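You operate a simulated robot arm through the tools that you are given. There is no shell and no other tool.

You are at the controls of a simulated robot arm. One attempt, no reset.

Task
Top up the green feed hopper from its bin till LOW goes out.
Fine: shut the green air valve first; blue scoop, green bin, nothing spilt; scoop on the bench, both green lids shut.

The check looks at the end state, three seconds after you hand in, the way a careful person would. Anything else that was tipped, shoved, dropped, spilled or broken makes it a failure. Lids that push on must go on centred and level and be pressed home; caps that screw on are set level and turned clockwise until they are tight.

Robot
A 6-joint arm with a four-finger gripper, fixed in place. Base frame: the origin is at the foot of the arm, x ahead of it, y to its left, z up; the work surface is at about z = 0.56. Readings come in m, rad, newtons and seconds.
With the tool pointing down near the work surface it reaches from about 0.26 to 0.38 m from the base axis. Its first joint turns from -2.897 to 2.897 rad. Payload 3.43 kg.
The tool frame sits at the grasp point between the pads (the TCP): z along the fingers, y along the line on which they close. The tips reach 0.03 m beyond it. Largest opening 0.12 m; the body of the gripper starts 0.085 m behind the TCP.
Orientation is that of the tool frame in the base frame, as a unit quaternion [w, x, y, z]. With the fingers straight down and closing along the base's y, the tool's x points along the base's -x, its y along +y and its z along -z.

Tools
- The arm moves only by the tool move_arm. Its argument "steps" is a list of rows, each an object (a shift or turn left out is 0, a gripper value left out holds the last) with "rotation": the turn, a rotation vector about the tool's x, y, z in units of 90 degrees (1.0 is 90 degrees), a list of three; "delta_pos": the shift along the tool's x, y, z in units of 300 mm (1.0 is 300 mm), a list of three; "jaw": the opening in per cent of the stroke, from 0 (shut) to 100 (fully open). In form: [{"rotation": [ax, ay, az], "delta_pos": [x, y, z], "jaw": jaw}, ...]. A call has 1 to 20 rows; each row is the pose to reach, as a shift and turn from the pose commanded when the call began, along the tool's axes at that moment. A call with a number of a shift or a turn outside -1 to 1 is refused whole. Each row takes 0.2 s and may step no farther than 0.05 m and 0.15 rad from the row before; otherwise, or with a gripper value out of range, the whole call is refused. Where a pose cannot be reached the arm comes as near as it can. A force on the tool above 60 N (or 10 N above the force at the start of the call, whichever is more), or a blocked arm, ends the call early, and 0.2 s more pass. The fingers move at their own pace and stop on an object; they squeeze with about 29 N. The grip force told is the motor's: it shows also when the fingers shut on nothing. Time passes only in rows, and 0.2 s behind the last, so rows that repeat a pose let the fingers close. The reply holds the time, the measured pose of the TCP, the force on the tool along the base axes, the opening and the grip force, in the units named above and with some noise, with the torque about the TCP (base axes, N m) and any sound that the robot's microphone picked up.
- Cameras (640 x 400 px; columns grow to the right, rows downward): "scene" is fixed at [0.2193, -0.6522, 1.5093]; the picture's right is [0.97, 0.26, 0.00], its down [0.11, -0.40, -0.91] and it looks along [-0.23, 0.88, -0.41] (base axes); focal length 317 px, centre (320, 200). "wrist" rides on the gripper at [0.071, -0.017, -0.121] in the tool frame; the picture's right is [0.23, 0.97, 0.00], its down [-0.81, 0.19, -0.55] and it looks along [-0.54, 0.13, 0.83] (tool axes); focal length 275 px, centre (320, 200). There is no depth. A picture from a camera that has moved, and an enlarged one, comes with that camera's place and axes in the base frame and with its lens.
- snapshot(camera): a new picture of that camera. It takes no simulated time.
- slide_trunk(by): slides the trunk up (or, below 0, down) by that many m; the arm rides with it, the base frame stays. It gives what a move gives, with no picture.
- inspect(camera, box): a new picture of the part [left, top, right, bottom] of that camera's present view, enlarged. It takes no simulated time.
- close_job(): hands the job in; it is judged then, once.

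Places have to be worked out from the pictures, the camera data and where the tool is seen. Open the gripper and draw the arm clear of the work before you hand the job in, unless the task says otherwise.

The tools are called after "Emit:" as a command line: name --argument value ..., lists and objects as JSON in quotes. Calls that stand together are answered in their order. move_arm: Moves the arm, as the interface text tells. Its arguments: {"type":"object","properties":{"steps":{"type":"array"}},"required":["steps"]} The other tools are called the same way: slide_trunk (by) slides the trunk up or down; snapshot (camera) takes a picture; inspect (camera, box) takes an enlarged picture of a part of a camera's view; close_job () hands the job in.

At the start:

```text
clock: 0.0
tcp_pos: [0.2866, 0.4445, 1.2845]
ee_rot: [0.0, 0.0, 1.0, 0.0]
ft_force: [0.1, -0.4, -1.5]
wrist_torque: [-0.01, 0.01, 0.0]
grip_width: 0.1201
finger_force: 0.0
trunk travel left (down, up): [-0.3, 0.14]
```

scene: 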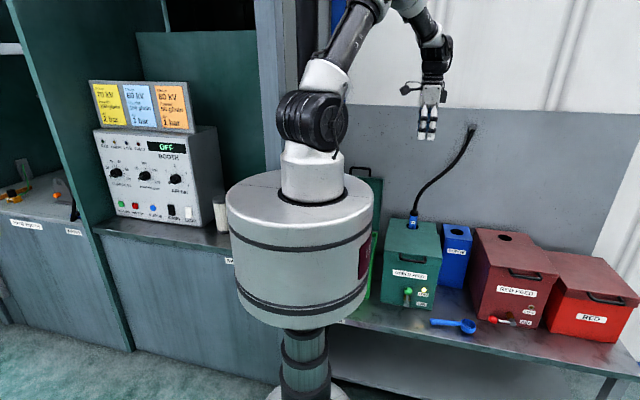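
wrist: 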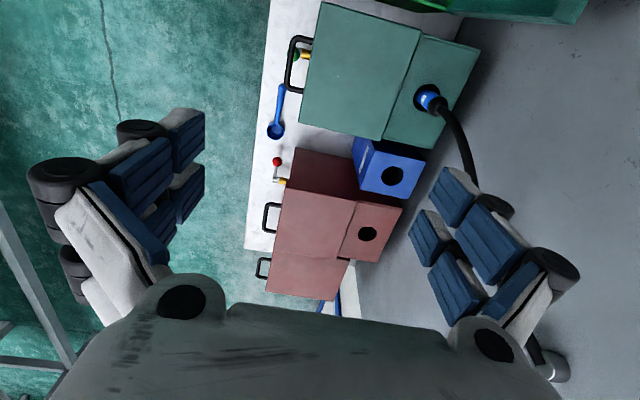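

The pictures show the green hopper with a hose, the blue scoop on the bench, and red boxes beside it. I'll enlarge the relevant regions before moving anything.

Emit:
inspect --camera "scene" --box '[340, 160, 500, 360]'

Emit:
inspect --camera "scene" --box '[440, 210, 640, 350]'

Emit:
inspect --camera "scene" --box '[80, 70, 240, 230]'

Emit:
inspect --camera "wrist" --box '[240, 0, 500, 200]'

Emit:
inspect --camera "wrist" --box '[380, 0, 640, 120]'

```text
2.00 times, centred on (420, 260) of scene
camera zoom: at [0.2193, -0.6522, 1.5093], right [0.97, 0.26, 0.0], down [0.11, -0.4, -0.91], along [-0.23, 0.88, -0.41], focal length 634 px, centre (120, 80)
```

zoom: 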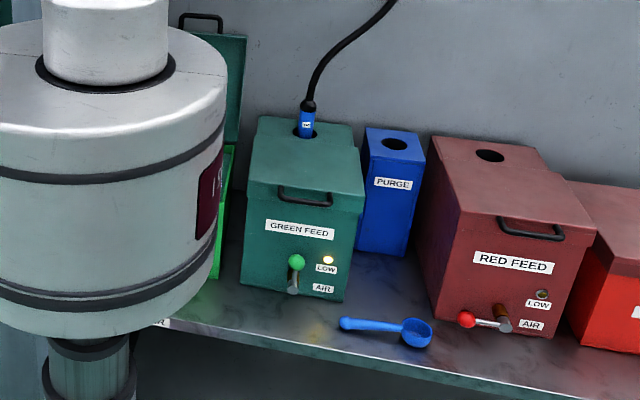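

```text
2.86 times, centred on (540, 280) of scene
camera zoom: at [0.2193, -0.6522, 1.5093], right [0.97, 0.26, 0.0], down [0.11, -0.4, -0.91], along [-0.23, 0.88, -0.41], focal length 906 px, centre (-309, -29)
```

zoom: 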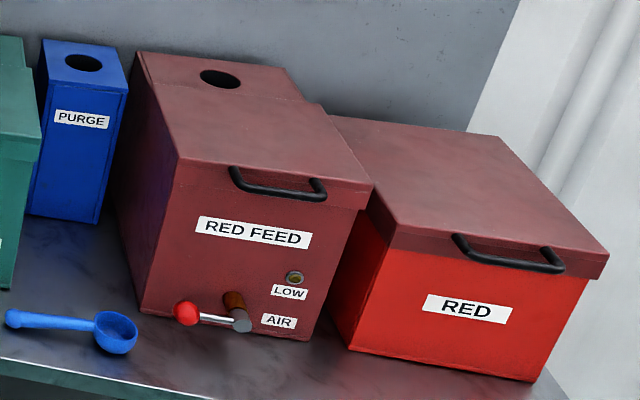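

```text
2.50 times, centred on (160, 150) of scene
camera zoom: at [0.2193, -0.6522, 1.5093], right [0.97, 0.26, 0.0], down [0.11, -0.4, -0.91], along [-0.23, 0.88, -0.41], focal length 793 px, centre (720, 325)
```

zoom: 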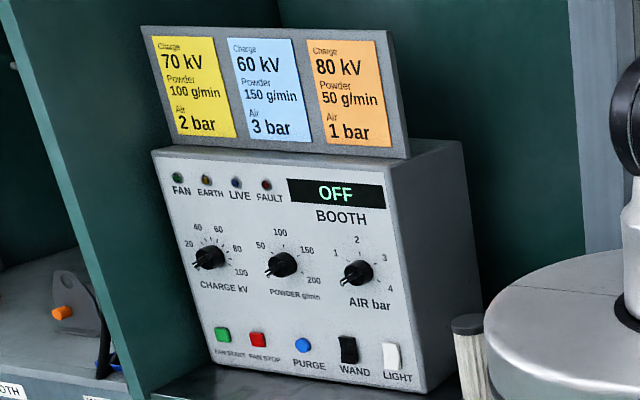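

```text
2.00 times, centred on (370, 100) of wrist
camera zoom: at [0.2156, 0.4279, 1.4047], right [-0.23, 0.97, 0.0], down [0.81, 0.19, 0.55], along [0.54, 0.13, -0.83], focal length 551 px, centre (220, 400)
```

zoom: 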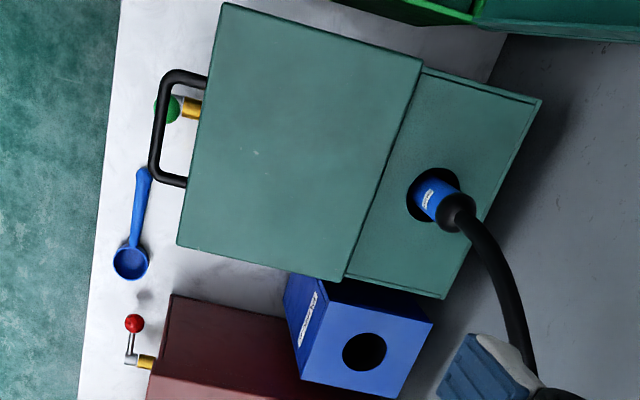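

```text
2.46 times, centred on (510, 60) of wrist
camera zoom: at [0.2156, 0.4279, 1.4047], right [-0.23, 0.97, 0.0], down [0.81, 0.19, 0.55], along [0.54, 0.13, -0.83], focal length 678 px, centre (-148, 545)
```

zoom: 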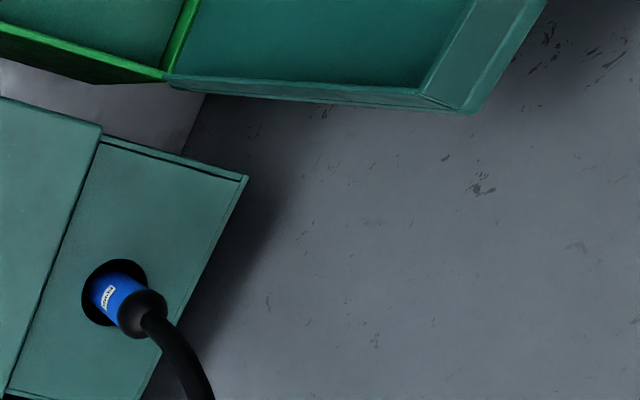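

The hopper's front face is at about y=0.43 and its lid top at z≈0.81. The green valve lever points up with its ball at about (0.305, 0.388, 0.68), and the bin is hidden behind the column to its left. I'll move the arm toward -x at this height to look into the bin.

Emit:
move_arm --steps '[{"delta_pos": [0.15, 0, 0]}, {"delta_pos": [0.3, 0, 0]}, {"delta_pos": [0.45, 0, 0]}, {"delta_pos": [0.6, 0, 0]}, {"delta_pos": [0.75, 0, 0]}, {"delta_pos": [0.9, 0, 0]}, {"delta_pos": [1.0, 0, 0]}]'

```text
clock: 1.0
tcp_pos: [0.1922, 0.412, 1.247]
ee_rot: [-0.01, 0.101, 0.994, -0.036]
ft_force: [-1.6, 0.1, -0.1]
wrist_torque: [0.04, -0.04, 0.0]
grip_width: 0.1201
finger_force: 0.1
trunk travel left (down, up): [-0.3, 0.14]
stopped in row 5: the arm was blocked; the commanded pose is now the measured one
```

The arm stopped partway at x≈0.19, slightly tilted, probably at a joint limit or singularity. I'll check the scene and the wrist view.

Emit:
snapshot --camera "scene"

Emit:
snapshot --camera "wrist"

```text
taken
```

scene: 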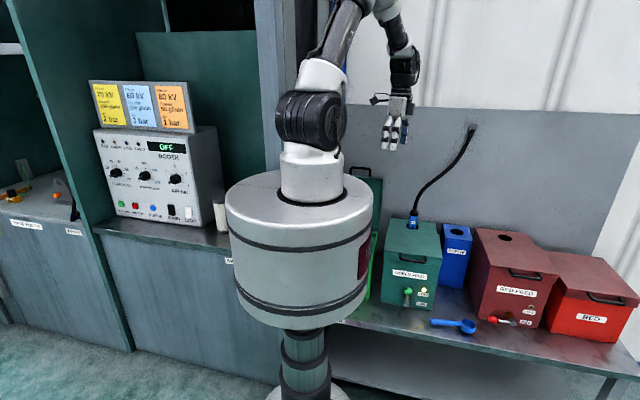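

```text
taken
camera wrist: at [0.1224, 0.419, 1.3705], right [-0.03, 1.0, -0.07], down [0.85, 0.06, 0.53], along [0.53, -0.04, -0.85], focal length 275 px, centre (320, 200)
```

wrist: 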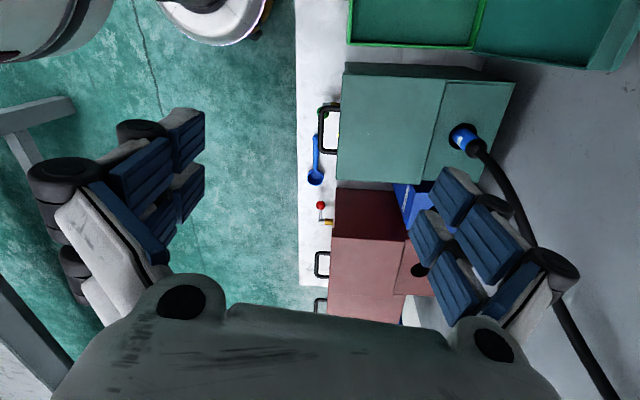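

The bin rim is near x≤0.14, y≈0.43–0.66. The stop looks like the inner reach limit at this height, so I'll square the tool up, move out a little, and then lower the trunk to bring the bench within reach.

Emit:
move_arm --steps '[{"delta_pos": [-0.05, 0.08, -0.007], "rotation": [-0.015, -0.004, -0.043]}, {"delta_pos": [-0.1, 0.16, -0.014], "rotation": [-0.03, -0.008, -0.086]}, {"delta_pos": [-0.155, 0.235, -0.02], "rotation": [-0.046, -0.0127, -0.129]}, {"delta_pos": [-0.155, 0.235, -0.02], "rotation": [-0.046, -0.0127, -0.129]}]'

Emit:
slide_trunk --by -0.15

Emit:
snapshot --camera "wrist"

Emit:
snapshot --camera "scene"

```text
clock: 2.0
tcp_pos: [0.2515, 0.4744, 1.249]
ee_rot: [0.001, -0.003, 1.0, 0.0]
ft_force: [0.4, 0.2, -0.6]
wrist_torque: [-0.01, 0.0, 0.01]
grip_width: 0.1201
finger_force: 0.1
trunk travel left (down, up): [-0.3, 0.14]
```

```text
clock: 3.8
tcp_pos: [0.2527, 0.4733, 1.0985]
ee_rot: [-0.001, -0.002, 1.0, 0.0]
ft_force: [0.2, 0.2, -0.5]
wrist_torque: [-0.01, 0.03, 0.01]
grip_width: 0.1201
finger_force: 0.0
trunk travel left (down, up): [-0.15, 0.29]
```

```text
taken
camera wrist: at [0.1816, 0.4564, 1.2194], right [-0.23, 0.97, 0.0], down [0.81, 0.2, 0.55], along [0.54, 0.13, -0.83], focal length 275 px, centre (320, 200)
```

wrist: 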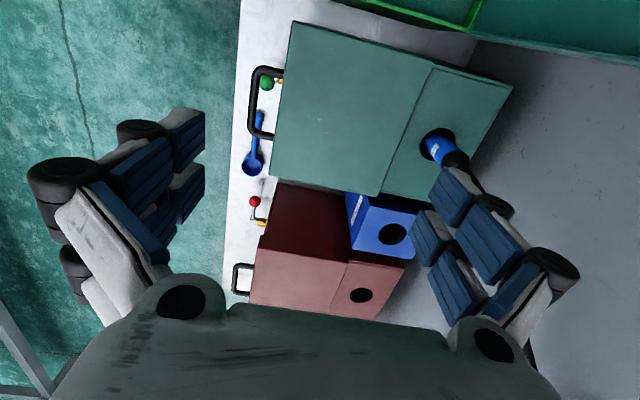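

```text
taken
```

scene: 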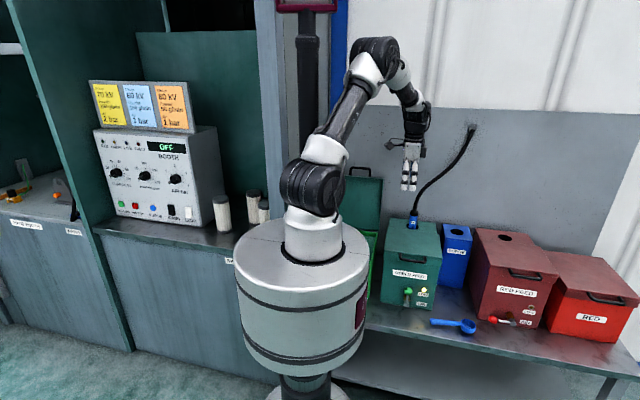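

The trunk is down 0.15 m and the arm follows well. Next I'll move above the bin while yawing the tool so the wrist camera looks toward the wall (+y) and into the bin.

Emit:
move_arm --steps '[{"delta_pos": [0.06, 0, 0.015], "rotation": [0, 0, -0.09]}, {"delta_pos": [0.12, 0, 0.03], "rotation": [0, 0, -0.18]}, {"delta_pos": [0.18, 0, 0.045], "rotation": [0, 0, -0.27]}, {"delta_pos": [0.24, 0, 0.06], "rotation": [0, 0, -0.36]}, {"delta_pos": [0.3, 0, 0.075], "rotation": [0, 0, -0.45]}, {"delta_pos": [0.36, 0, 0.09], "rotation": [0, 0, -0.54]}, {"delta_pos": [0.42, 0, 0.105], "rotation": [0, 0, -0.63]}, {"delta_pos": [0.48, 0, 0.12], "rotation": [0, 0, -0.72]}, {"delta_pos": [0.54, 0, 0.135], "rotation": [0, 0, -0.81]}, {"delta_pos": [0.6, 0, 0.15], "rotation": [0, 0, -0.9]}, {"delta_pos": [0.667, 0, 0.167], "rotation": [0, 0, -0.99]}]'

Emit:
snapshot --camera "wrist"

Emit:
snapshot --camera "scene"

```text
clock: 6.2
tcp_pos: [0.0604, 0.4684, 1.0337]
ee_rot: [-0.012, -0.698, 0.716, -0.009]
ft_force: [-8.2, 2.4, -10.0]
wrist_torque: [-0.26, -0.82, 0.1]
grip_width: 0.1201
finger_force: 0.1
trunk travel left (down, up): [-0.15, 0.29]
```

```text
taken
camera wrist: at [0.0772, 0.3997, 1.1576], right [-0.98, -0.21, 0.01], down [-0.17, 0.83, 0.53], along [-0.12, 0.51, -0.85], focal length 275 px, centre (320, 200)
```

wrist: 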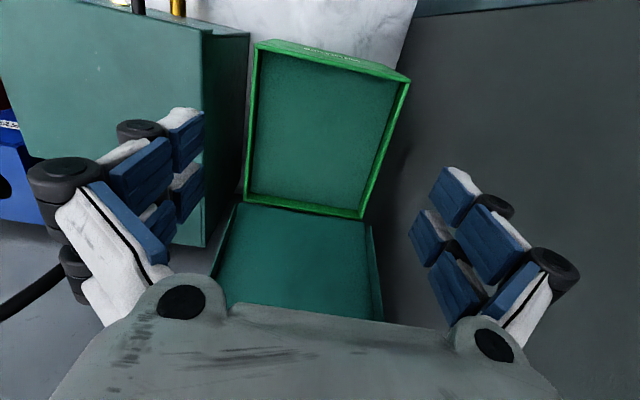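

```text
taken
```

scene: 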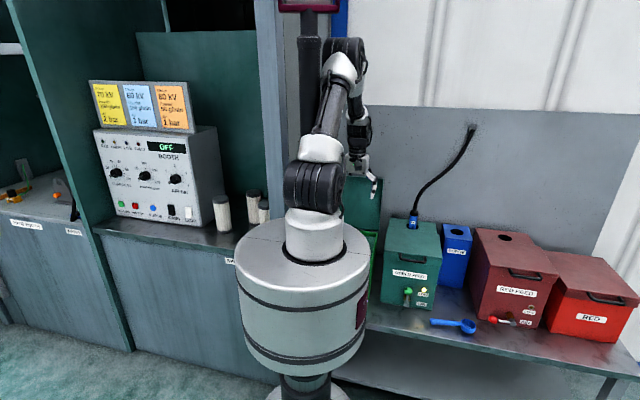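

The readings show about 13 N of force and a 15 mm pose lag, which could be a transient or contact. I'll hold for a moment and read again.

Emit:
move_arm --steps '[{"delta_pos": [0, 0, 0]}, {"delta_pos": [0, 0, 0]}, {"delta_pos": [0, 0, 0]}]'

Emit:
inspect --camera "scene" --box '[300, 20, 440, 300]'

Emit:
inspect --camera "wrist" --box '[200, 0, 440, 240]'

```text
clock: 7.0
tcp_pos: [0.073, 0.4717, 1.039]
ee_rot: [-0.01, -0.692, 0.722, -0.004]
ft_force: [0.1, 0.5, 0.4]
wrist_torque: [-0.01, 0.05, 0.03]
grip_width: 0.1199
finger_force: 0.1
trunk travel left (down, up): [-0.15, 0.29]
```

```text
1.43 times, centred on (370, 160) of scene
camera zoom: at [0.2193, -0.6522, 1.5093], right [0.97, 0.26, 0.0], down [0.11, -0.4, -0.91], along [-0.23, 0.88, -0.41], focal length 453 px, centre (249, 257)
```

zoom: 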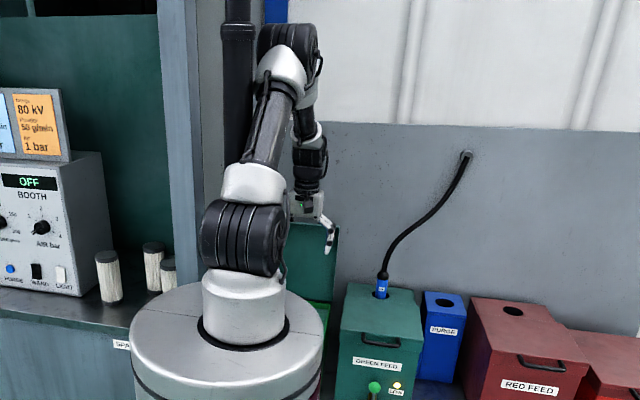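

```text
1.67 times, centred on (320, 120) of wrist
camera zoom: at [0.0876, 0.4029, 1.1614], right [-0.98, -0.19, 0.01], down [-0.15, 0.83, 0.54], along [-0.11, 0.53, -0.84], focal length 459 px, centre (320, 333)
```

zoom: 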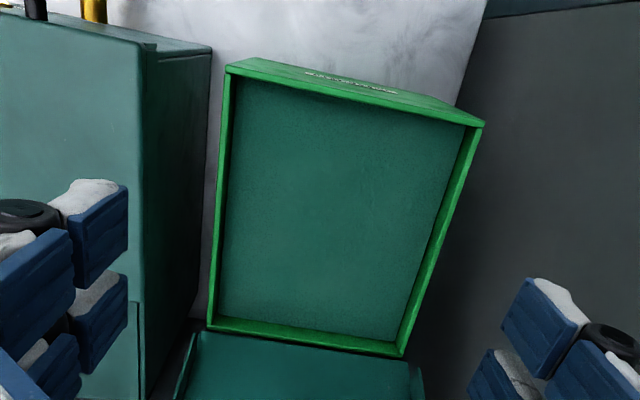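

It settled with no contact, so it was only near the inner reach limit at shoulder height. The bin's speckled surface just below the rim looks like powder. I'll go lower over the bin, where there's more reach margin, and look again.

Emit:
move_arm --steps '[{"delta_pos": [0.0, 0.0, 0.1]}, {"delta_pos": [0.0, 0.0, 0.2]}, {"delta_pos": [0.03, 0.03, 0.3]}, {"delta_pos": [0.067, 0.067, 0.4]}, {"delta_pos": [0.067, 0.067, 0.4]}, {"delta_pos": [0.067, 0.067, 0.4]}]'

Emit:
snapshot --camera "wrist"

Emit:
inspect --camera "scene" --box '[330, 140, 450, 320]'

```text
clock: 8.4
tcp_pos: [0.0335, 0.4523, 0.9253]
ee_rot: [0.0, -0.703, 0.712, 0.0]
ft_force: [-0.1, 0.1, 1.1]
wrist_torque: [-0.04, 0.01, -0.02]
grip_width: 0.1198
finger_force: 0.1
trunk travel left (down, up): [-0.15, 0.29]
```

```text
taken
camera wrist: at [0.0493, 0.3809, 1.0483], right [-0.98, -0.22, 0.0], down [-0.18, 0.81, 0.55], along [-0.12, 0.54, -0.83], focal length 275 px, centre (320, 200)
```

wrist: 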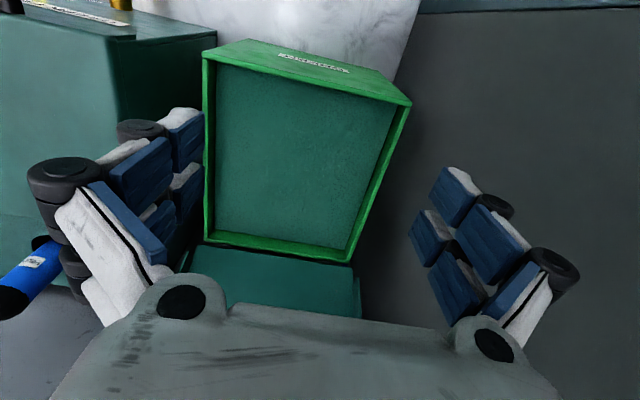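

```text
2.22 times, centred on (390, 230) of scene
camera zoom: at [0.2193, -0.6522, 1.5093], right [0.97, 0.26, 0.0], down [0.11, -0.4, -0.91], along [-0.23, 0.88, -0.41], focal length 705 px, centre (164, 133)
```

zoom: 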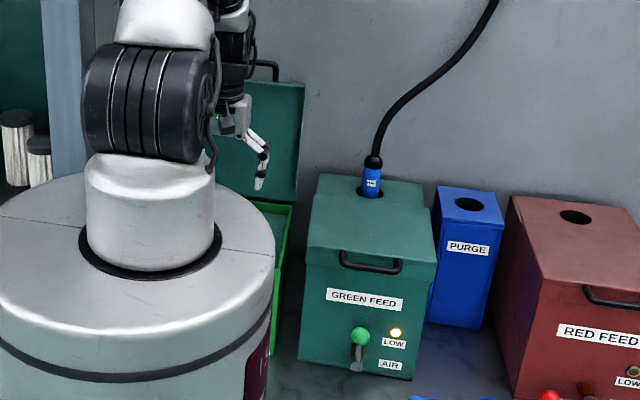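

The bin spans x≈-0.06..0.15, y≈0.43..0.665, with its rim at z≈0.765. I'll zoom in to judge the powder level and the lid.

Emit:
inspect --camera "wrist" --box '[190, 30, 430, 180]'

Emit:
inspect --camera "wrist" --box '[180, 180, 420, 330]'

Emit:
inspect --camera "scene" --box '[390, 270, 450, 320]'

Emit:
inspect --camera "scene" --box '[480, 270, 560, 340]'

```text
2.67 times, centred on (310, 105) of wrist
camera zoom: at [0.0493, 0.3809, 1.0483], right [-0.98, -0.22, 0.0], down [-0.18, 0.81, 0.55], along [-0.12, 0.54, -0.83], focal length 734 px, centre (347, 453)
```

zoom: 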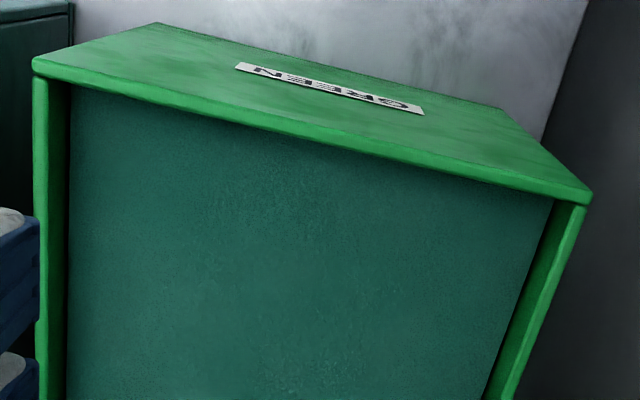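

```text
2.67 times, centred on (300, 255) of wrist
camera zoom: at [0.0493, 0.3809, 1.0483], right [-0.98, -0.22, 0.0], down [-0.18, 0.81, 0.55], along [-0.12, 0.54, -0.83], focal length 734 px, centre (373, 53)
```

zoom: 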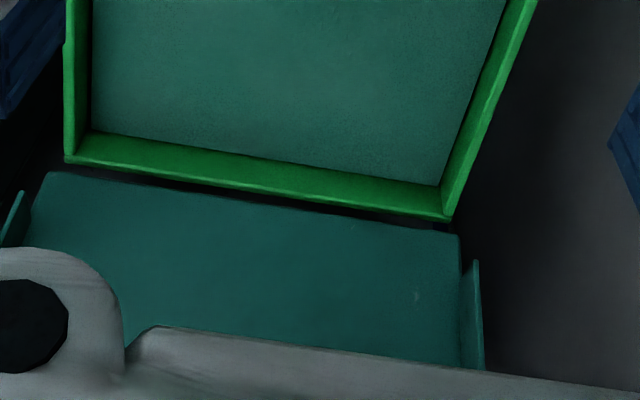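

```text
8.00 times, centred on (420, 295) of scene
camera zoom: at [0.2193, -0.6522, 1.5093], right [0.97, 0.26, 0.0], down [0.11, -0.4, -0.91], along [-0.23, 0.88, -0.41], focal length 2538 px, centre (-480, -560)
```

zoom: 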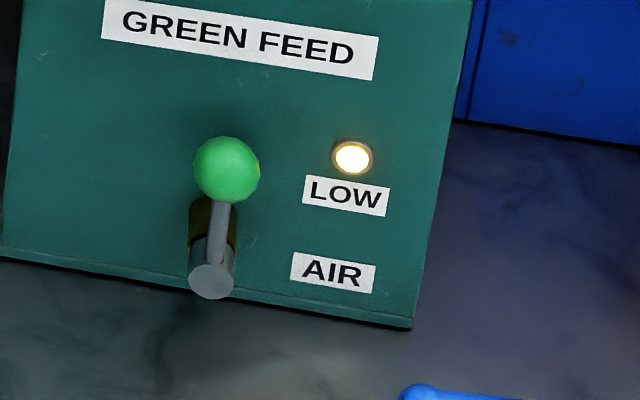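

```text
5.71 times, centred on (520, 305) of scene
camera zoom: at [0.2193, -0.6522, 1.5093], right [0.97, 0.26, 0.0], down [0.11, -0.4, -0.91], along [-0.23, 0.88, -0.41], focal length 1813 px, centre (-823, -400)
```

zoom: 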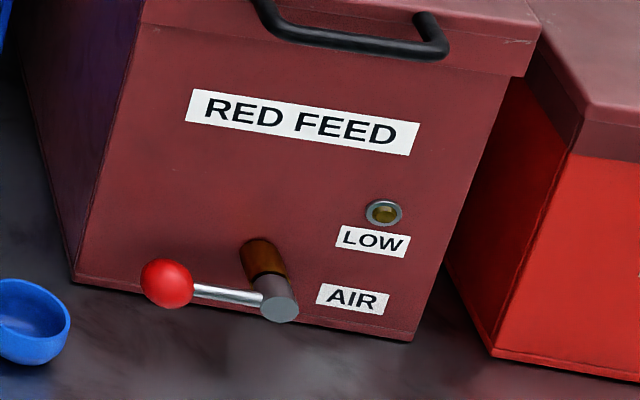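

Pictures settle the layout: the green AIR lever points up (in use) and the idle red one points left, so shut should be lever-left. I'll raise the trunk a little for working room, then travel to in front of the green hopper at safe height.

Emit:
slide_trunk --by 0.08

Emit:
move_arm --steps '[{"delta_pos": [0.02, -0.137, 0.03]}, {"delta_pos": [0.045, -0.274, 0.06]}, {"delta_pos": [0.07, -0.411, 0.09]}, {"delta_pos": [0.095, -0.548, 0.12]}, {"delta_pos": [0.12, -0.685, 0.15]}, {"delta_pos": [0.14, -0.822, 0.183]}, {"delta_pos": [0.14, -0.822, 0.183]}, {"delta_pos": [0.14, -0.822, 0.183]}]'

Emit:
snapshot --camera "wrist"

```text
clock: 9.6
tcp_pos: [0.0328, 0.4517, 1.0079]
ee_rot: [0.0, -0.703, 0.711, -0.001]
ft_force: [0.4, -0.1, -0.1]
wrist_torque: [0.0, -0.01, -0.01]
grip_width: 0.1199
finger_force: 0.0
trunk travel left (down, up): [-0.23, 0.21]
```

```text
clock: 11.4
tcp_pos: [0.2786, 0.4088, 0.9524]
ee_rot: [-0.001, -0.703, 0.711, 0.0]
ft_force: [-0.5, 0.0, 0.3]
wrist_torque: [-0.02, 0.01, 0.01]
grip_width: 0.12
finger_force: 0.1
trunk travel left (down, up): [-0.23, 0.21]
```

```text
taken
camera wrist: at [0.2954, 0.3376, 1.0739], right [-0.98, -0.22, 0.0], down [-0.18, 0.81, 0.55], along [-0.12, 0.54, -0.83], focal length 275 px, centre (320, 200)
```

wrist: 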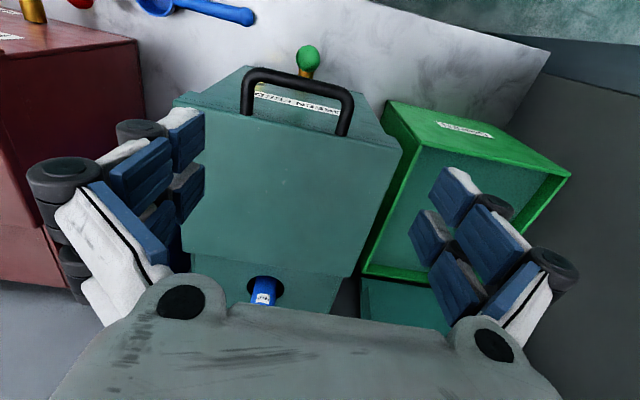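

Ball refines to about (0.304, 0.385, 0.677) and the lid handle bar to (0.304, 0.394, 0.79). I'll back off in front and tilt the fingers 40° forward so they reach the ball under the handle.

Emit:
move_arm --steps '[{"delta_pos": [0.08, -0.02, 0.05], "rotation": [0, -0.08, 0]}, {"delta_pos": [0.16, -0.04, 0.12], "rotation": [0, -0.16, 0]}, {"delta_pos": [0.24, -0.06, 0.2], "rotation": [0, -0.24, 0]}, {"delta_pos": [0.31, -0.08, 0.3], "rotation": [0, -0.32, 0]}, {"delta_pos": [0.327, -0.085, 0.42], "rotation": [0, -0.4, 0]}, {"delta_pos": [0.327, -0.085, 0.507], "rotation": [0, -0.444, 0]}, {"delta_pos": [0.327, -0.085, 0.507], "rotation": [0, -0.444, 0]}, {"delta_pos": [0.327, -0.085, 0.507], "rotation": [0, -0.444, 0]}]'

Emit:
snapshot --camera "wrist"

Emit:
snapshot --camera "scene"

```text
clock: 13.2
tcp_pos: [0.3739, 0.3495, 0.8066]
ee_rot: [0.219, -0.661, 0.671, 0.256]
ft_force: [0.5, 0.1, 0.8]
wrist_torque: [0.0, -0.01, 0.01]
grip_width: 0.1203
finger_force: 0.0
out of reach, approached as far as the arm can: row 2, 3, 4, 5, 6, 7, 8
trunk travel left (down, up): [-0.23, 0.21]
```

```text
taken
camera wrist: at [0.3936, 0.2178, 0.8545], right [-0.98, -0.18, -0.09], down [-0.14, 0.28, 0.95], along [-0.15, 0.94, -0.3], focal length 275 px, centre (320, 200)
```

wrist: 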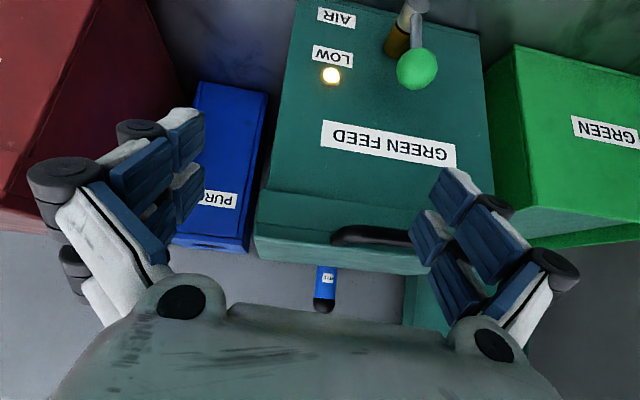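

```text
taken
```

scene: 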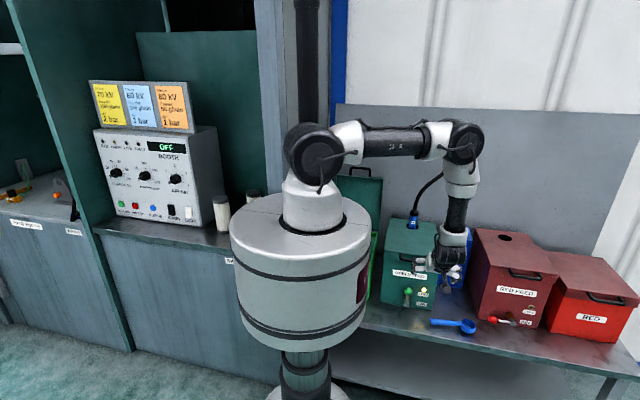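

The tilted pose near the body is out of reach with the shoulder this low: the upper arm is horizontal and the elbow folded. I'll raise the trunk 0.1 m so the arm hangs further down and the pose has margin.

Emit:
slide_trunk --by 0.1

Emit:
move_arm --steps '[{"delta_pos": [0, 0, 0]}]'

```text
clock: 14.5
tcp_pos: [0.374, 0.3499, 0.906]
ee_rot: [0.218, -0.662, 0.67, 0.256]
ft_force: [-0.5, 0.0, -0.7]
wrist_torque: [-0.03, 0.03, -0.02]
grip_width: 0.1198
finger_force: 0.0
trunk travel left (down, up): [-0.33, 0.11]
```

```text
clock: 14.9
tcp_pos: [0.3745, 0.3487, 0.9064]
ee_rot: [0.219, -0.661, 0.671, 0.255]
ft_force: [-0.1, 1.0, -0.4]
wrist_torque: [-0.02, 0.02, 0.01]
grip_width: 0.1199
finger_force: 0.0
trunk travel left (down, up): [-0.33, 0.11]
```

The arm now holds a pose tilted 39° at (0.374, 0.349, 0.906). I'll move in front of and slightly above the ball along the tool axis, with the jaws partly closed, staying clear of the handle bar.

Emit:
move_arm --steps '[{"delta_pos": [0.095, 0.047, 0.012], "jaw": 60}, {"delta_pos": [0.19, 0.0935, 0.023], "jaw": 60}, {"delta_pos": [0.255, 0.15, 0.103], "jaw": 60}, {"delta_pos": [0.32, 0.206, 0.183], "jaw": 60}, {"delta_pos": [0.358, 0.2, 0.28], "jaw": 60}, {"delta_pos": [0.395, 0.195, 0.376], "jaw": 60}, {"delta_pos": [0.395, 0.195, 0.376], "jaw": 60}, {"delta_pos": [0.395, 0.195, 0.376], "jaw": 60}]'

Emit:
snapshot --camera "wrist"

Emit:
inspect --camera "scene" --box '[360, 180, 500, 330]'

```text
clock: 16.7
tcp_pos: [0.3277, 0.3419, 0.7345]
ee_rot: [0.217, -0.661, 0.671, 0.257]
ft_force: [0.1, 0.8, -0.1]
wrist_torque: [0.04, -0.01, -0.03]
grip_width: 0.072
finger_force: 0.0
out of reach, approached as far as the arm can: row 1, 2, 3, 4, 5, 6, 7, 8
trunk travel left (down, up): [-0.33, 0.11]
```

```text
taken
camera wrist: at [0.3478, 0.2099, 0.7836], right [-0.98, -0.18, -0.09], down [-0.14, 0.28, 0.95], along [-0.15, 0.94, -0.3], focal length 275 px, centre (320, 200)
```

wrist: 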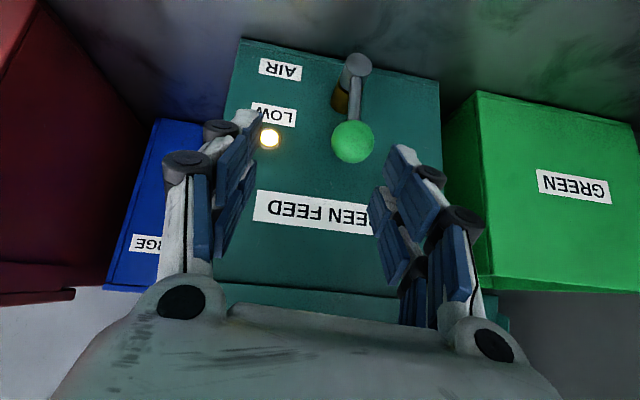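

```text
2.67 times, centred on (430, 255) of scene
camera zoom: at [0.2193, -0.6522, 1.5093], right [0.97, 0.26, 0.0], down [0.11, -0.4, -0.91], along [-0.23, 0.88, -0.41], focal length 846 px, centre (27, 53)
```

zoom: 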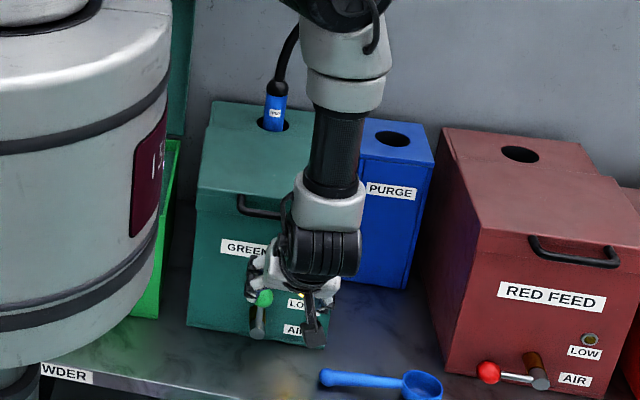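

The tilted pose still stops about 25 mm short. Less tilt moves the wrist outward, and 20° is enough to pass in front of the handle, so I'll reduce to that and line up with the ball.

Emit:
move_arm --steps '[{"delta_pos": [-0.03, 0.03, -0.012], "rotation": [0, 0.07, 0]}, {"delta_pos": [-0.06, 0.06, -0.024], "rotation": [0, 0.14, 0]}, {"delta_pos": [-0.085, 0.084, -0.035], "rotation": [0, 0.21, 0]}, {"delta_pos": [-0.085, 0.084, -0.035], "rotation": [0, 0.21, 0]}, {"delta_pos": [-0.085, 0.084, -0.035], "rotation": [0, 0.21, 0]}]'

Emit:
snapshot --camera "wrist"

```text
clock: 17.9
tcp_pos: [0.3027, 0.3538, 0.7605]
ee_rot: [0.106, -0.694, 0.698, 0.142]
ft_force: [-0.8, 0.0, 0.1]
wrist_torque: [0.0, 0.0, 0.01]
grip_width: 0.0718
finger_force: 0.0
trunk travel left (down, up): [-0.33, 0.11]
```

```text
taken
camera wrist: at [0.3248, 0.2455, 0.8491], right [-0.98, -0.22, -0.03], down [-0.15, 0.57, 0.81], along [-0.16, 0.79, -0.59], focal length 275 px, centre (320, 200)
```

wrist: 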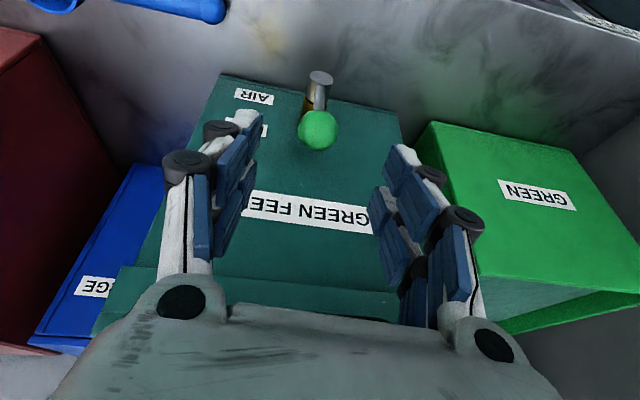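

The ball sits exactly where predicted, on the tool axis about 88 mm ahead of the TCP. I'll advance 70 mm with the jaws straddling it and then look.

Emit:
move_arm --steps '[{"delta_pos": [0, 0, 0.08]}, {"delta_pos": [0, 0, 0.16]}, {"delta_pos": [0, 0, 0.233]}, {"delta_pos": [0, 0, 0.233]}]'

Emit:
snapshot --camera "wrist"

Emit:
inspect --camera "scene" --box '[370, 200, 470, 320]'

```text
clock: 18.9
tcp_pos: [0.2982, 0.3761, 0.6966]
ee_rot: [0.104, -0.694, 0.698, 0.143]
ft_force: [-1.5, -16.0, -1.2]
wrist_torque: [1.91, -0.15, 0.14]
grip_width: 0.0721
finger_force: 0.0
trunk travel left (down, up): [-0.33, 0.11]
```

```text
taken
camera wrist: at [0.3207, 0.2682, 0.7844], right [-0.98, -0.22, -0.03], down [-0.15, 0.57, 0.81], along [-0.16, 0.79, -0.59], focal length 275 px, centre (320, 200)
```

wrist: 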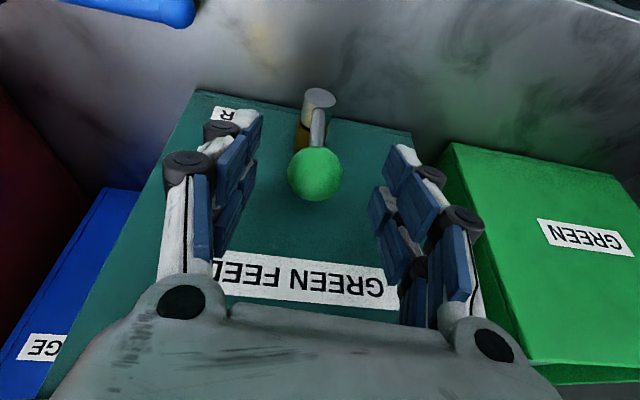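

```text
3.33 times, centred on (420, 260) of scene
camera zoom: at [0.2193, -0.6522, 1.5093], right [0.97, 0.26, 0.0], down [0.11, -0.4, -0.91], along [-0.23, 0.88, -0.41], focal length 1058 px, centre (-13, 0)
```

zoom: 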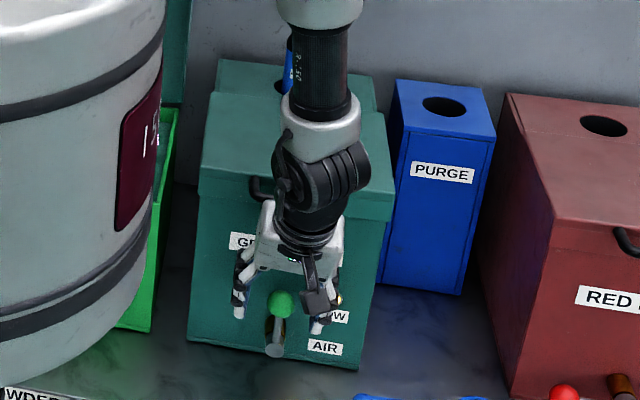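

A 16 N push back at about 12 cm above the TCP means the hand is leaning on the lid handle. I'll back off, tilt 10° more about the ball, and look before going in again.

Emit:
move_arm --steps '[{"delta_pos": [0, 0, -0.06]}, {"delta_pos": [0.01, -0.005, -0.1]}, {"delta_pos": [0.02, -0.009, -0.095], "rotation": [0, -0.055, 0]}, {"delta_pos": [0.026, -0.009, -0.094], "rotation": [0, -0.111, 0]}, {"delta_pos": [0.026, -0.009, -0.094], "rotation": [0, -0.111, 0]}]'

Emit:
snapshot --camera "wrist"

```text
clock: 20.1
tcp_pos: [0.3031, 0.3614, 0.7202]
ee_rot: [0.166, -0.678, 0.686, 0.203]
ft_force: [0.4, -0.2, 0.9]
wrist_torque: [0.02, -0.01, 0.02]
grip_width: 0.072
finger_force: 0.1
trunk travel left (down, up): [-0.33, 0.11]
```

```text
taken
camera wrist: at [0.3248, 0.2387, 0.7875], right [-0.98, -0.2, -0.07], down [-0.15, 0.42, 0.9], along [-0.15, 0.88, -0.44], focal length 275 px, centre (320, 200)
```

wrist: 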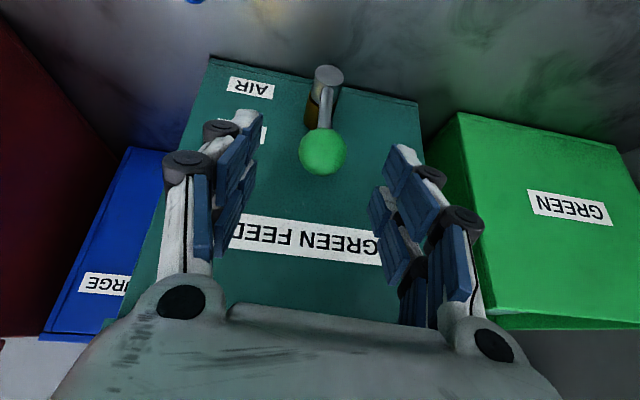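

Free of contact and aligned. I'll advance 30 mm and close on the ball.

Emit:
move_arm --steps '[{"delta_pos": [0, 0, 0.05]}, {"delta_pos": [0, 0, 0.1]}, {"delta_pos": [0, 0, 0.1], "jaw": 18}, {"delta_pos": [0, 0, 0.1], "jaw": 18}, {"delta_pos": [0, 0, 0.1], "jaw": 18}, {"delta_pos": [0, 0, 0.1], "jaw": 18}]'

Emit:
snapshot --camera "wrist"

```text
clock: 21.5
tcp_pos: [0.301, 0.3762, 0.6947]
ee_rot: [0.166, -0.679, 0.686, 0.202]
ft_force: [-5.7, 1.3, -0.4]
wrist_torque: [0.08, 0.18, 0.05]
grip_width: 0.0298
finger_force: 32.8
trunk travel left (down, up): [-0.33, 0.11]
```

```text
taken
camera wrist: at [0.3222, 0.2536, 0.7624], right [-0.98, -0.2, -0.06], down [-0.15, 0.42, 0.89], along [-0.15, 0.88, -0.44], focal length 275 px, centre (320, 200)
```

wrist: 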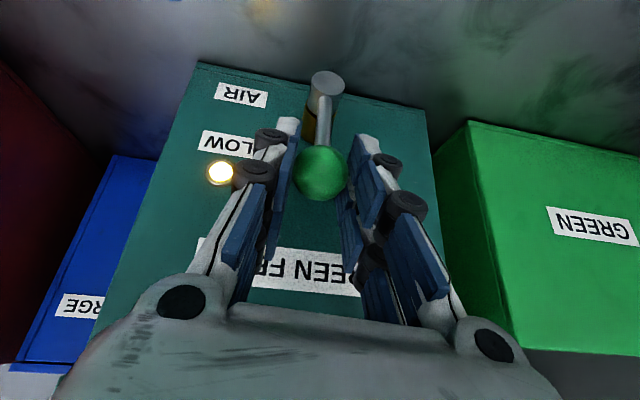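

The ball is gripped (30 mm, 33 N). I'll trace the first 45° of the lever's arc toward -x and check how it responds.

Emit:
move_arm --steps '[{"delta_pos": [0.0015, 0.026, 0.003]}, {"delta_pos": [0.005, 0.053, 0.0083]}, {"delta_pos": [0.01, 0.078, 0.018]}, {"delta_pos": [0.016, 0.102, 0.029]}, {"delta_pos": [0.025, 0.123, 0.043]}, {"delta_pos": [0.034, 0.143, 0.059]}]'

Emit:
snapshot --camera "wrist"

```text
clock: 22.9
tcp_pos: [0.2562, 0.3752, 0.6819]
ee_rot: [0.166, -0.679, 0.686, 0.202]
ft_force: [16.5, -12.9, 10.8]
wrist_torque: [-0.21, -1.64, -0.24]
grip_width: 0.0312
finger_force: 45.3
out of reach, approached as far as the arm can: row 6
trunk travel left (down, up): [-0.33, 0.11]
```

```text
taken
camera wrist: at [0.2777, 0.2525, 0.7496], right [-0.98, -0.2, -0.06], down [-0.15, 0.42, 0.9], along [-0.15, 0.88, -0.44], focal length 275 px, centre (320, 200)
```

wrist: 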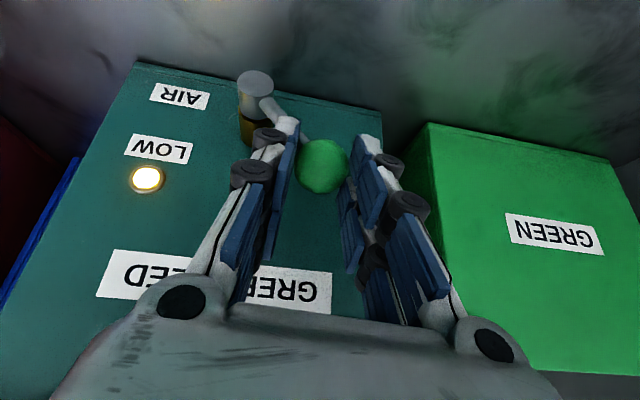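

The lever has turned about 45° left, but the arm runs out of reach as x shrinks. I'll ease the grip and swing the tool 25° about the vertical through the ball, which moves the wrist outward so I can finish the stroke.

Emit:
move_arm --steps '[{"delta_pos": [0, 0, 0], "jaw": 38}, {"delta_pos": [0, 0, 0], "jaw": 38}, {"delta_pos": [0, -0.003, 0], "rotation": [-0.035, 0.0036, -0.06]}, {"delta_pos": [-0.001, -0.006, 0], "rotation": [-0.07, 0.0072, -0.12]}, {"delta_pos": [-0.002, -0.009, 0], "rotation": [-0.105, 0.0108, -0.18]}, {"delta_pos": [-0.003, -0.013, 0], "rotation": [-0.1395, 0.0144, -0.24]}, {"delta_pos": [-0.003, -0.013, 0], "rotation": [-0.1395, 0.0144, -0.24]}]'

Emit:
snapshot --camera "wrist"

Emit:
inspect --camera "scene" --box '[370, 200, 470, 320]'

```text
clock: 24.5
tcp_pos: [0.2593, 0.3733, 0.6923]
ee_rot: [-0.119, 0.811, -0.522, -0.235]
ft_force: [0.2, 0.5, 0.7]
wrist_torque: [0.0, -0.02, 0.0]
grip_width: 0.0455
finger_force: 0.1
out of reach, approached as far as the arm can: row 4, 5, 6, 7
trunk travel left (down, up): [-0.33, 0.11]
```

```text
taken
camera wrist: at [0.33, 0.2717, 0.761], right [-0.8, -0.6, -0.07], down [-0.31, 0.32, 0.89], along [-0.51, 0.74, -0.44], focal length 275 px, centre (320, 200)
```

wrist: 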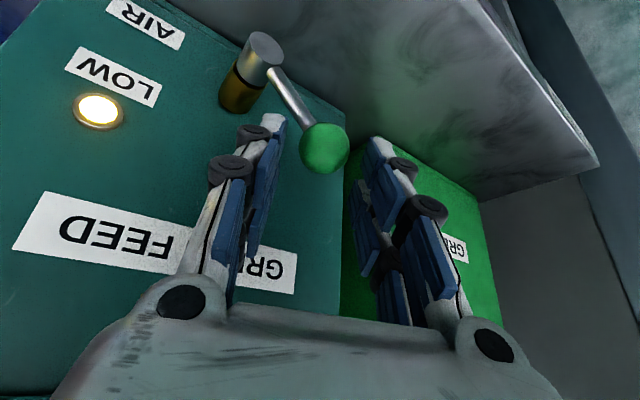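

```text
3.33 times, centred on (420, 260) of scene
camera zoom: at [0.2193, -0.6522, 1.5093], right [0.97, 0.26, 0.0], down [0.11, -0.4, -0.91], along [-0.23, 0.88, -0.41], focal length 1058 px, centre (-13, 0)
```

zoom: 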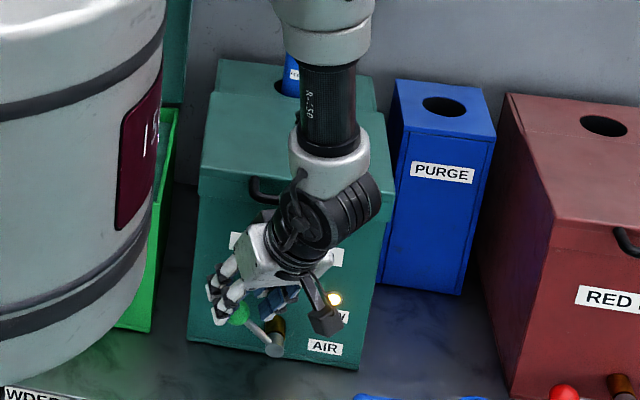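

The lever is now about 50° over. The remaining limit looks like the shoulder (upper arm too far down), so I'll back off along the tool axis and then lower the trunk to gain reach down here.

Emit:
move_arm --steps '[{"delta_pos": [0, 0, -0.1], "jaw": 45}, {"delta_pos": [0, 0, -0.2], "jaw": 45}, {"delta_pos": [0, 0, -0.2], "jaw": 45}]'

Emit:
slide_trunk --by -0.08

Emit:
snapshot --camera "wrist"

```text
clock: 25.3
tcp_pos: [0.2729, 0.3455, 0.745]
ee_rot: [-0.119, 0.812, -0.522, -0.234]
ft_force: [1.3, -0.1, 0.1]
wrist_torque: [0.0, 0.0, -0.03]
grip_width: 0.054
finger_force: 0.0
trunk travel left (down, up): [-0.33, 0.11]
```

```text
clock: 26.5
tcp_pos: [0.272, 0.3456, 0.6645]
ee_rot: [-0.119, 0.811, -0.523, -0.233]
ft_force: [0.0, -0.5, 0.0]
wrist_torque: [0.02, -0.02, 0.03]
grip_width: 0.0542
finger_force: 0.0
trunk travel left (down, up): [-0.25, 0.19]
```

```text
taken
camera wrist: at [0.3438, 0.2441, 0.7321], right [-0.8, -0.6, -0.07], down [-0.31, 0.32, 0.89], along [-0.51, 0.74, -0.44], focal length 275 px, centre (320, 200)
```

wrist: 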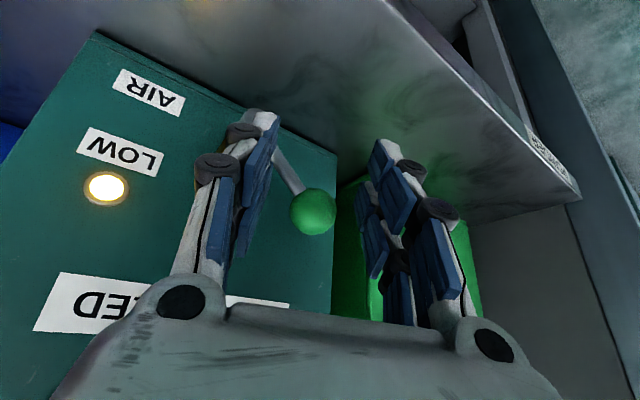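

The ball is now at about (0.252, 0.384, 0.659), roughly 35 mm off in the tool's -x and centred between the fingers. I'll shift onto it and regrip.

Emit:
move_arm --steps '[{"delta_pos": [-0.06, 0.002, 0.01]}, {"delta_pos": [-0.115, 0.004, 0.03]}, {"delta_pos": [-0.115, 0.004, 0.033]}, {"delta_pos": [-0.115, 0.004, 0.033], "jaw": 18}, {"delta_pos": [-0.115, 0.004, 0.033], "jaw": 18}, {"delta_pos": [-0.115, 0.004, 0.033], "jaw": 18}]'

Emit:
snapshot --camera "wrist"

```text
clock: 27.9
tcp_pos: [0.2578, 0.3756, 0.6745]
ee_rot: [-0.12, 0.811, -0.522, -0.234]
ft_force: [-2.1, -13.3, 26.8]
wrist_torque: [0.07, -1.14, -0.1]
grip_width: 0.0389
finger_force: 42.7
trunk travel left (down, up): [-0.25, 0.19]
```

```text
taken
camera wrist: at [0.3277, 0.2739, 0.7422], right [-0.8, -0.6, -0.07], down [-0.31, 0.32, 0.9], along [-0.51, 0.74, -0.44], focal length 275 px, centre (320, 200)
```

wrist: 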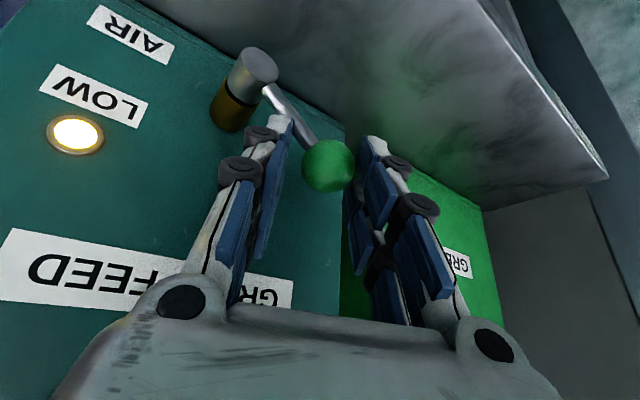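

The left finger bears on the lever rod next to the ball, which is fine for pushing it down. I'll continue along the arc to horizontal.

Emit:
move_arm --steps '[{"delta_pos": [0.008, 0.012, 0.027]}, {"delta_pos": [0.016, 0.024, 0.054]}, {"delta_pos": [0.024, 0.028, 0.072]}, {"delta_pos": [0.032, 0.031, 0.089]}, {"delta_pos": [0.041, 0.032, 0.106]}, {"delta_pos": [0.05, 0.032, 0.123]}]'

Emit:
snapshot --camera "wrist"

Emit:
inspect --camera "scene" --box '[370, 230, 450, 320]'

```text
clock: 28.2
tcp_pos: [0.2569, 0.3772, 0.6747]
ee_rot: [-0.122, 0.812, -0.52, -0.234]
ft_force: [-5.4, -25.1, 48.6]
wrist_torque: [-0.82, -1.8, 0.23]
grip_width: 0.0381
finger_force: 45.2
trunk travel left (down, up): [-0.25, 0.19]
stopped in row 1: the force on the tool passed its limit at 68 N (the readings are from after the stop); the commanded pose is now the measured one
```

```text
taken
camera wrist: at [0.3275, 0.2735, 0.742], right [-0.8, -0.6, -0.07], down [-0.32, 0.31, 0.9], along [-0.52, 0.74, -0.44], focal length 275 px, centre (320, 200)
```

wrist: 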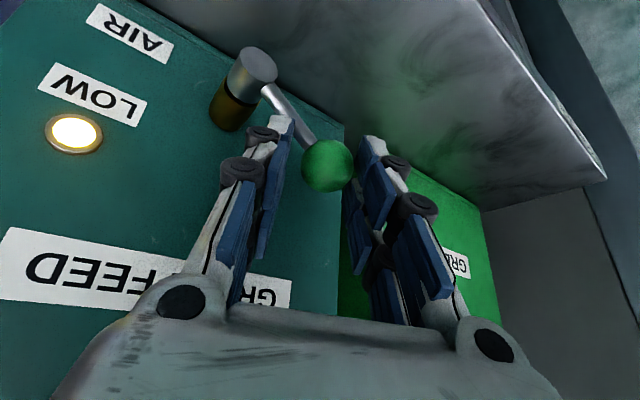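

```text
4.44 times, centred on (410, 275) of scene
camera zoom: at [0.2193, -0.6522, 1.5093], right [0.97, 0.26, 0.0], down [0.11, -0.4, -0.91], along [-0.23, 0.88, -0.41], focal length 1410 px, centre (-80, -133)
```

zoom: 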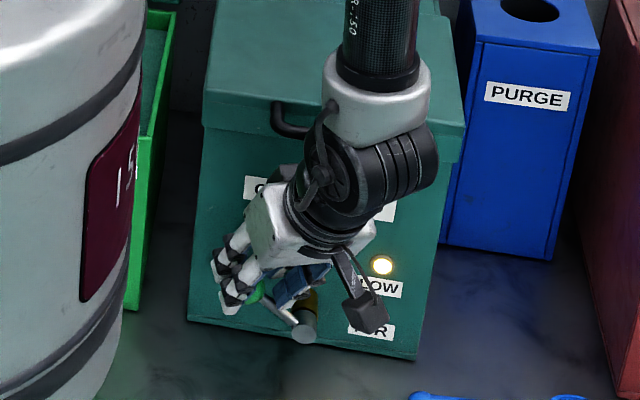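

The fingertip is pressing the rod end-on and building force, so gripping is no use here. I'll open, back off, close the fingers, and push the ball down with the closed tips instead.

Emit:
move_arm --steps '[{"delta_pos": [0, 0, 0], "jaw": 50}, {"delta_pos": [0, 0, 0], "jaw": 50}, {"delta_pos": [0.004, 0.007, -0.06], "jaw": 50}, {"delta_pos": [0.008, 0.014, -0.13], "jaw": 50}, {"delta_pos": [0.008, 0.014, -0.13], "jaw": 0}, {"delta_pos": [0.008, 0.014, -0.13], "jaw": 0}, {"delta_pos": [0.008, 0.014, -0.13], "jaw": 0}, {"delta_pos": [0.008, 0.014, -0.13], "jaw": 0}]'

Emit:
snapshot --camera "wrist"

```text
clock: 30.0
tcp_pos: [0.2635, 0.3574, 0.7037]
ee_rot: [-0.12, 0.811, -0.522, -0.234]
ft_force: [-0.3, 0.0, -0.6]
wrist_torque: [-0.04, -0.01, 0.02]
grip_width: 0.0002
finger_force: 16.1
trunk travel left (down, up): [-0.25, 0.19]
```

```text
taken
camera wrist: at [0.3355, 0.2547, 0.7714], right [-0.8, -0.6, -0.07], down [-0.31, 0.32, 0.9], along [-0.51, 0.74, -0.44], focal length 275 px, centre (320, 200)
```

wrist: 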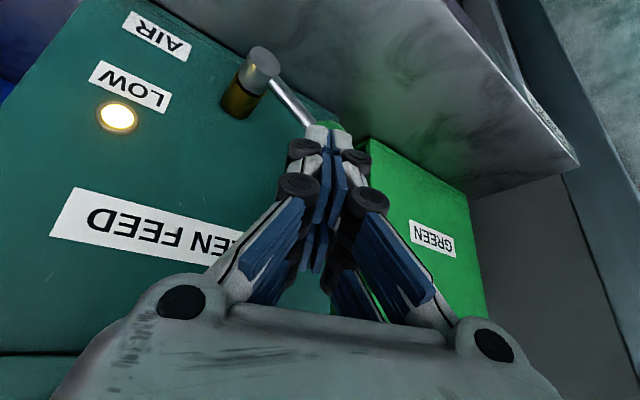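

The closed tips are aligned over the ball with about a 14 mm gap. I'll push down along the lever's arc.

Emit:
move_arm --steps '[{"delta_pos": [0, 0, 0.046]}, {"delta_pos": [0.008, 0.012, 0.075]}, {"delta_pos": [0.016, 0.024, 0.1]}, {"delta_pos": [0.024, 0.028, 0.118]}, {"delta_pos": [0.032, 0.031, 0.135]}, {"delta_pos": [0.041, 0.032, 0.152]}, {"delta_pos": [0.05, 0.032, 0.169]}, {"delta_pos": [0.053, 0.032, 0.174]}]'

Emit:
snapshot --camera "wrist"

Emit:
inspect --camera "scene" --box '[370, 230, 450, 320]'

```text
clock: 31.8
tcp_pos: [0.2478, 0.3625, 0.6526]
ee_rot: [-0.12, 0.812, -0.522, -0.234]
ft_force: [0.7, 0.2, 0.7]
wrist_torque: [-0.01, -0.01, -0.01]
grip_width: 0.0001
finger_force: 29.0
trunk travel left (down, up): [-0.25, 0.19]
```

```text
taken
camera wrist: at [0.3182, 0.2609, 0.7197], right [-0.8, -0.6, -0.07], down [-0.31, 0.32, 0.9], along [-0.51, 0.74, -0.44], focal length 275 px, centre (320, 200)
```

wrist: 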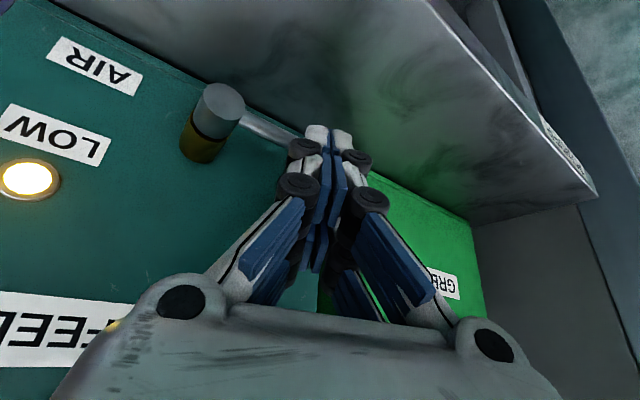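

```text
4.44 times, centred on (410, 275) of scene
camera zoom: at [0.2193, -0.6522, 1.5093], right [0.97, 0.26, 0.0], down [0.11, -0.4, -0.91], along [-0.23, 0.88, -0.41], focal length 1410 px, centre (-80, -133)
```

zoom: 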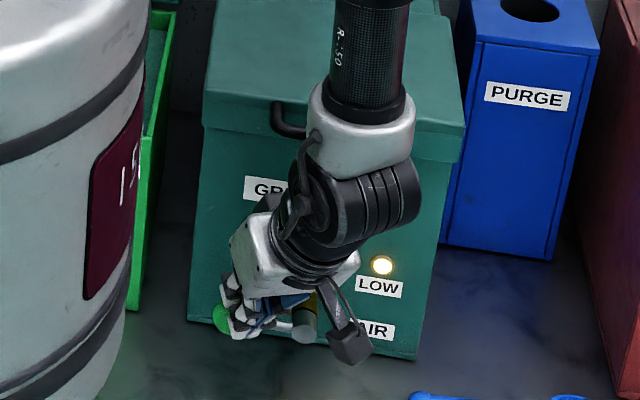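

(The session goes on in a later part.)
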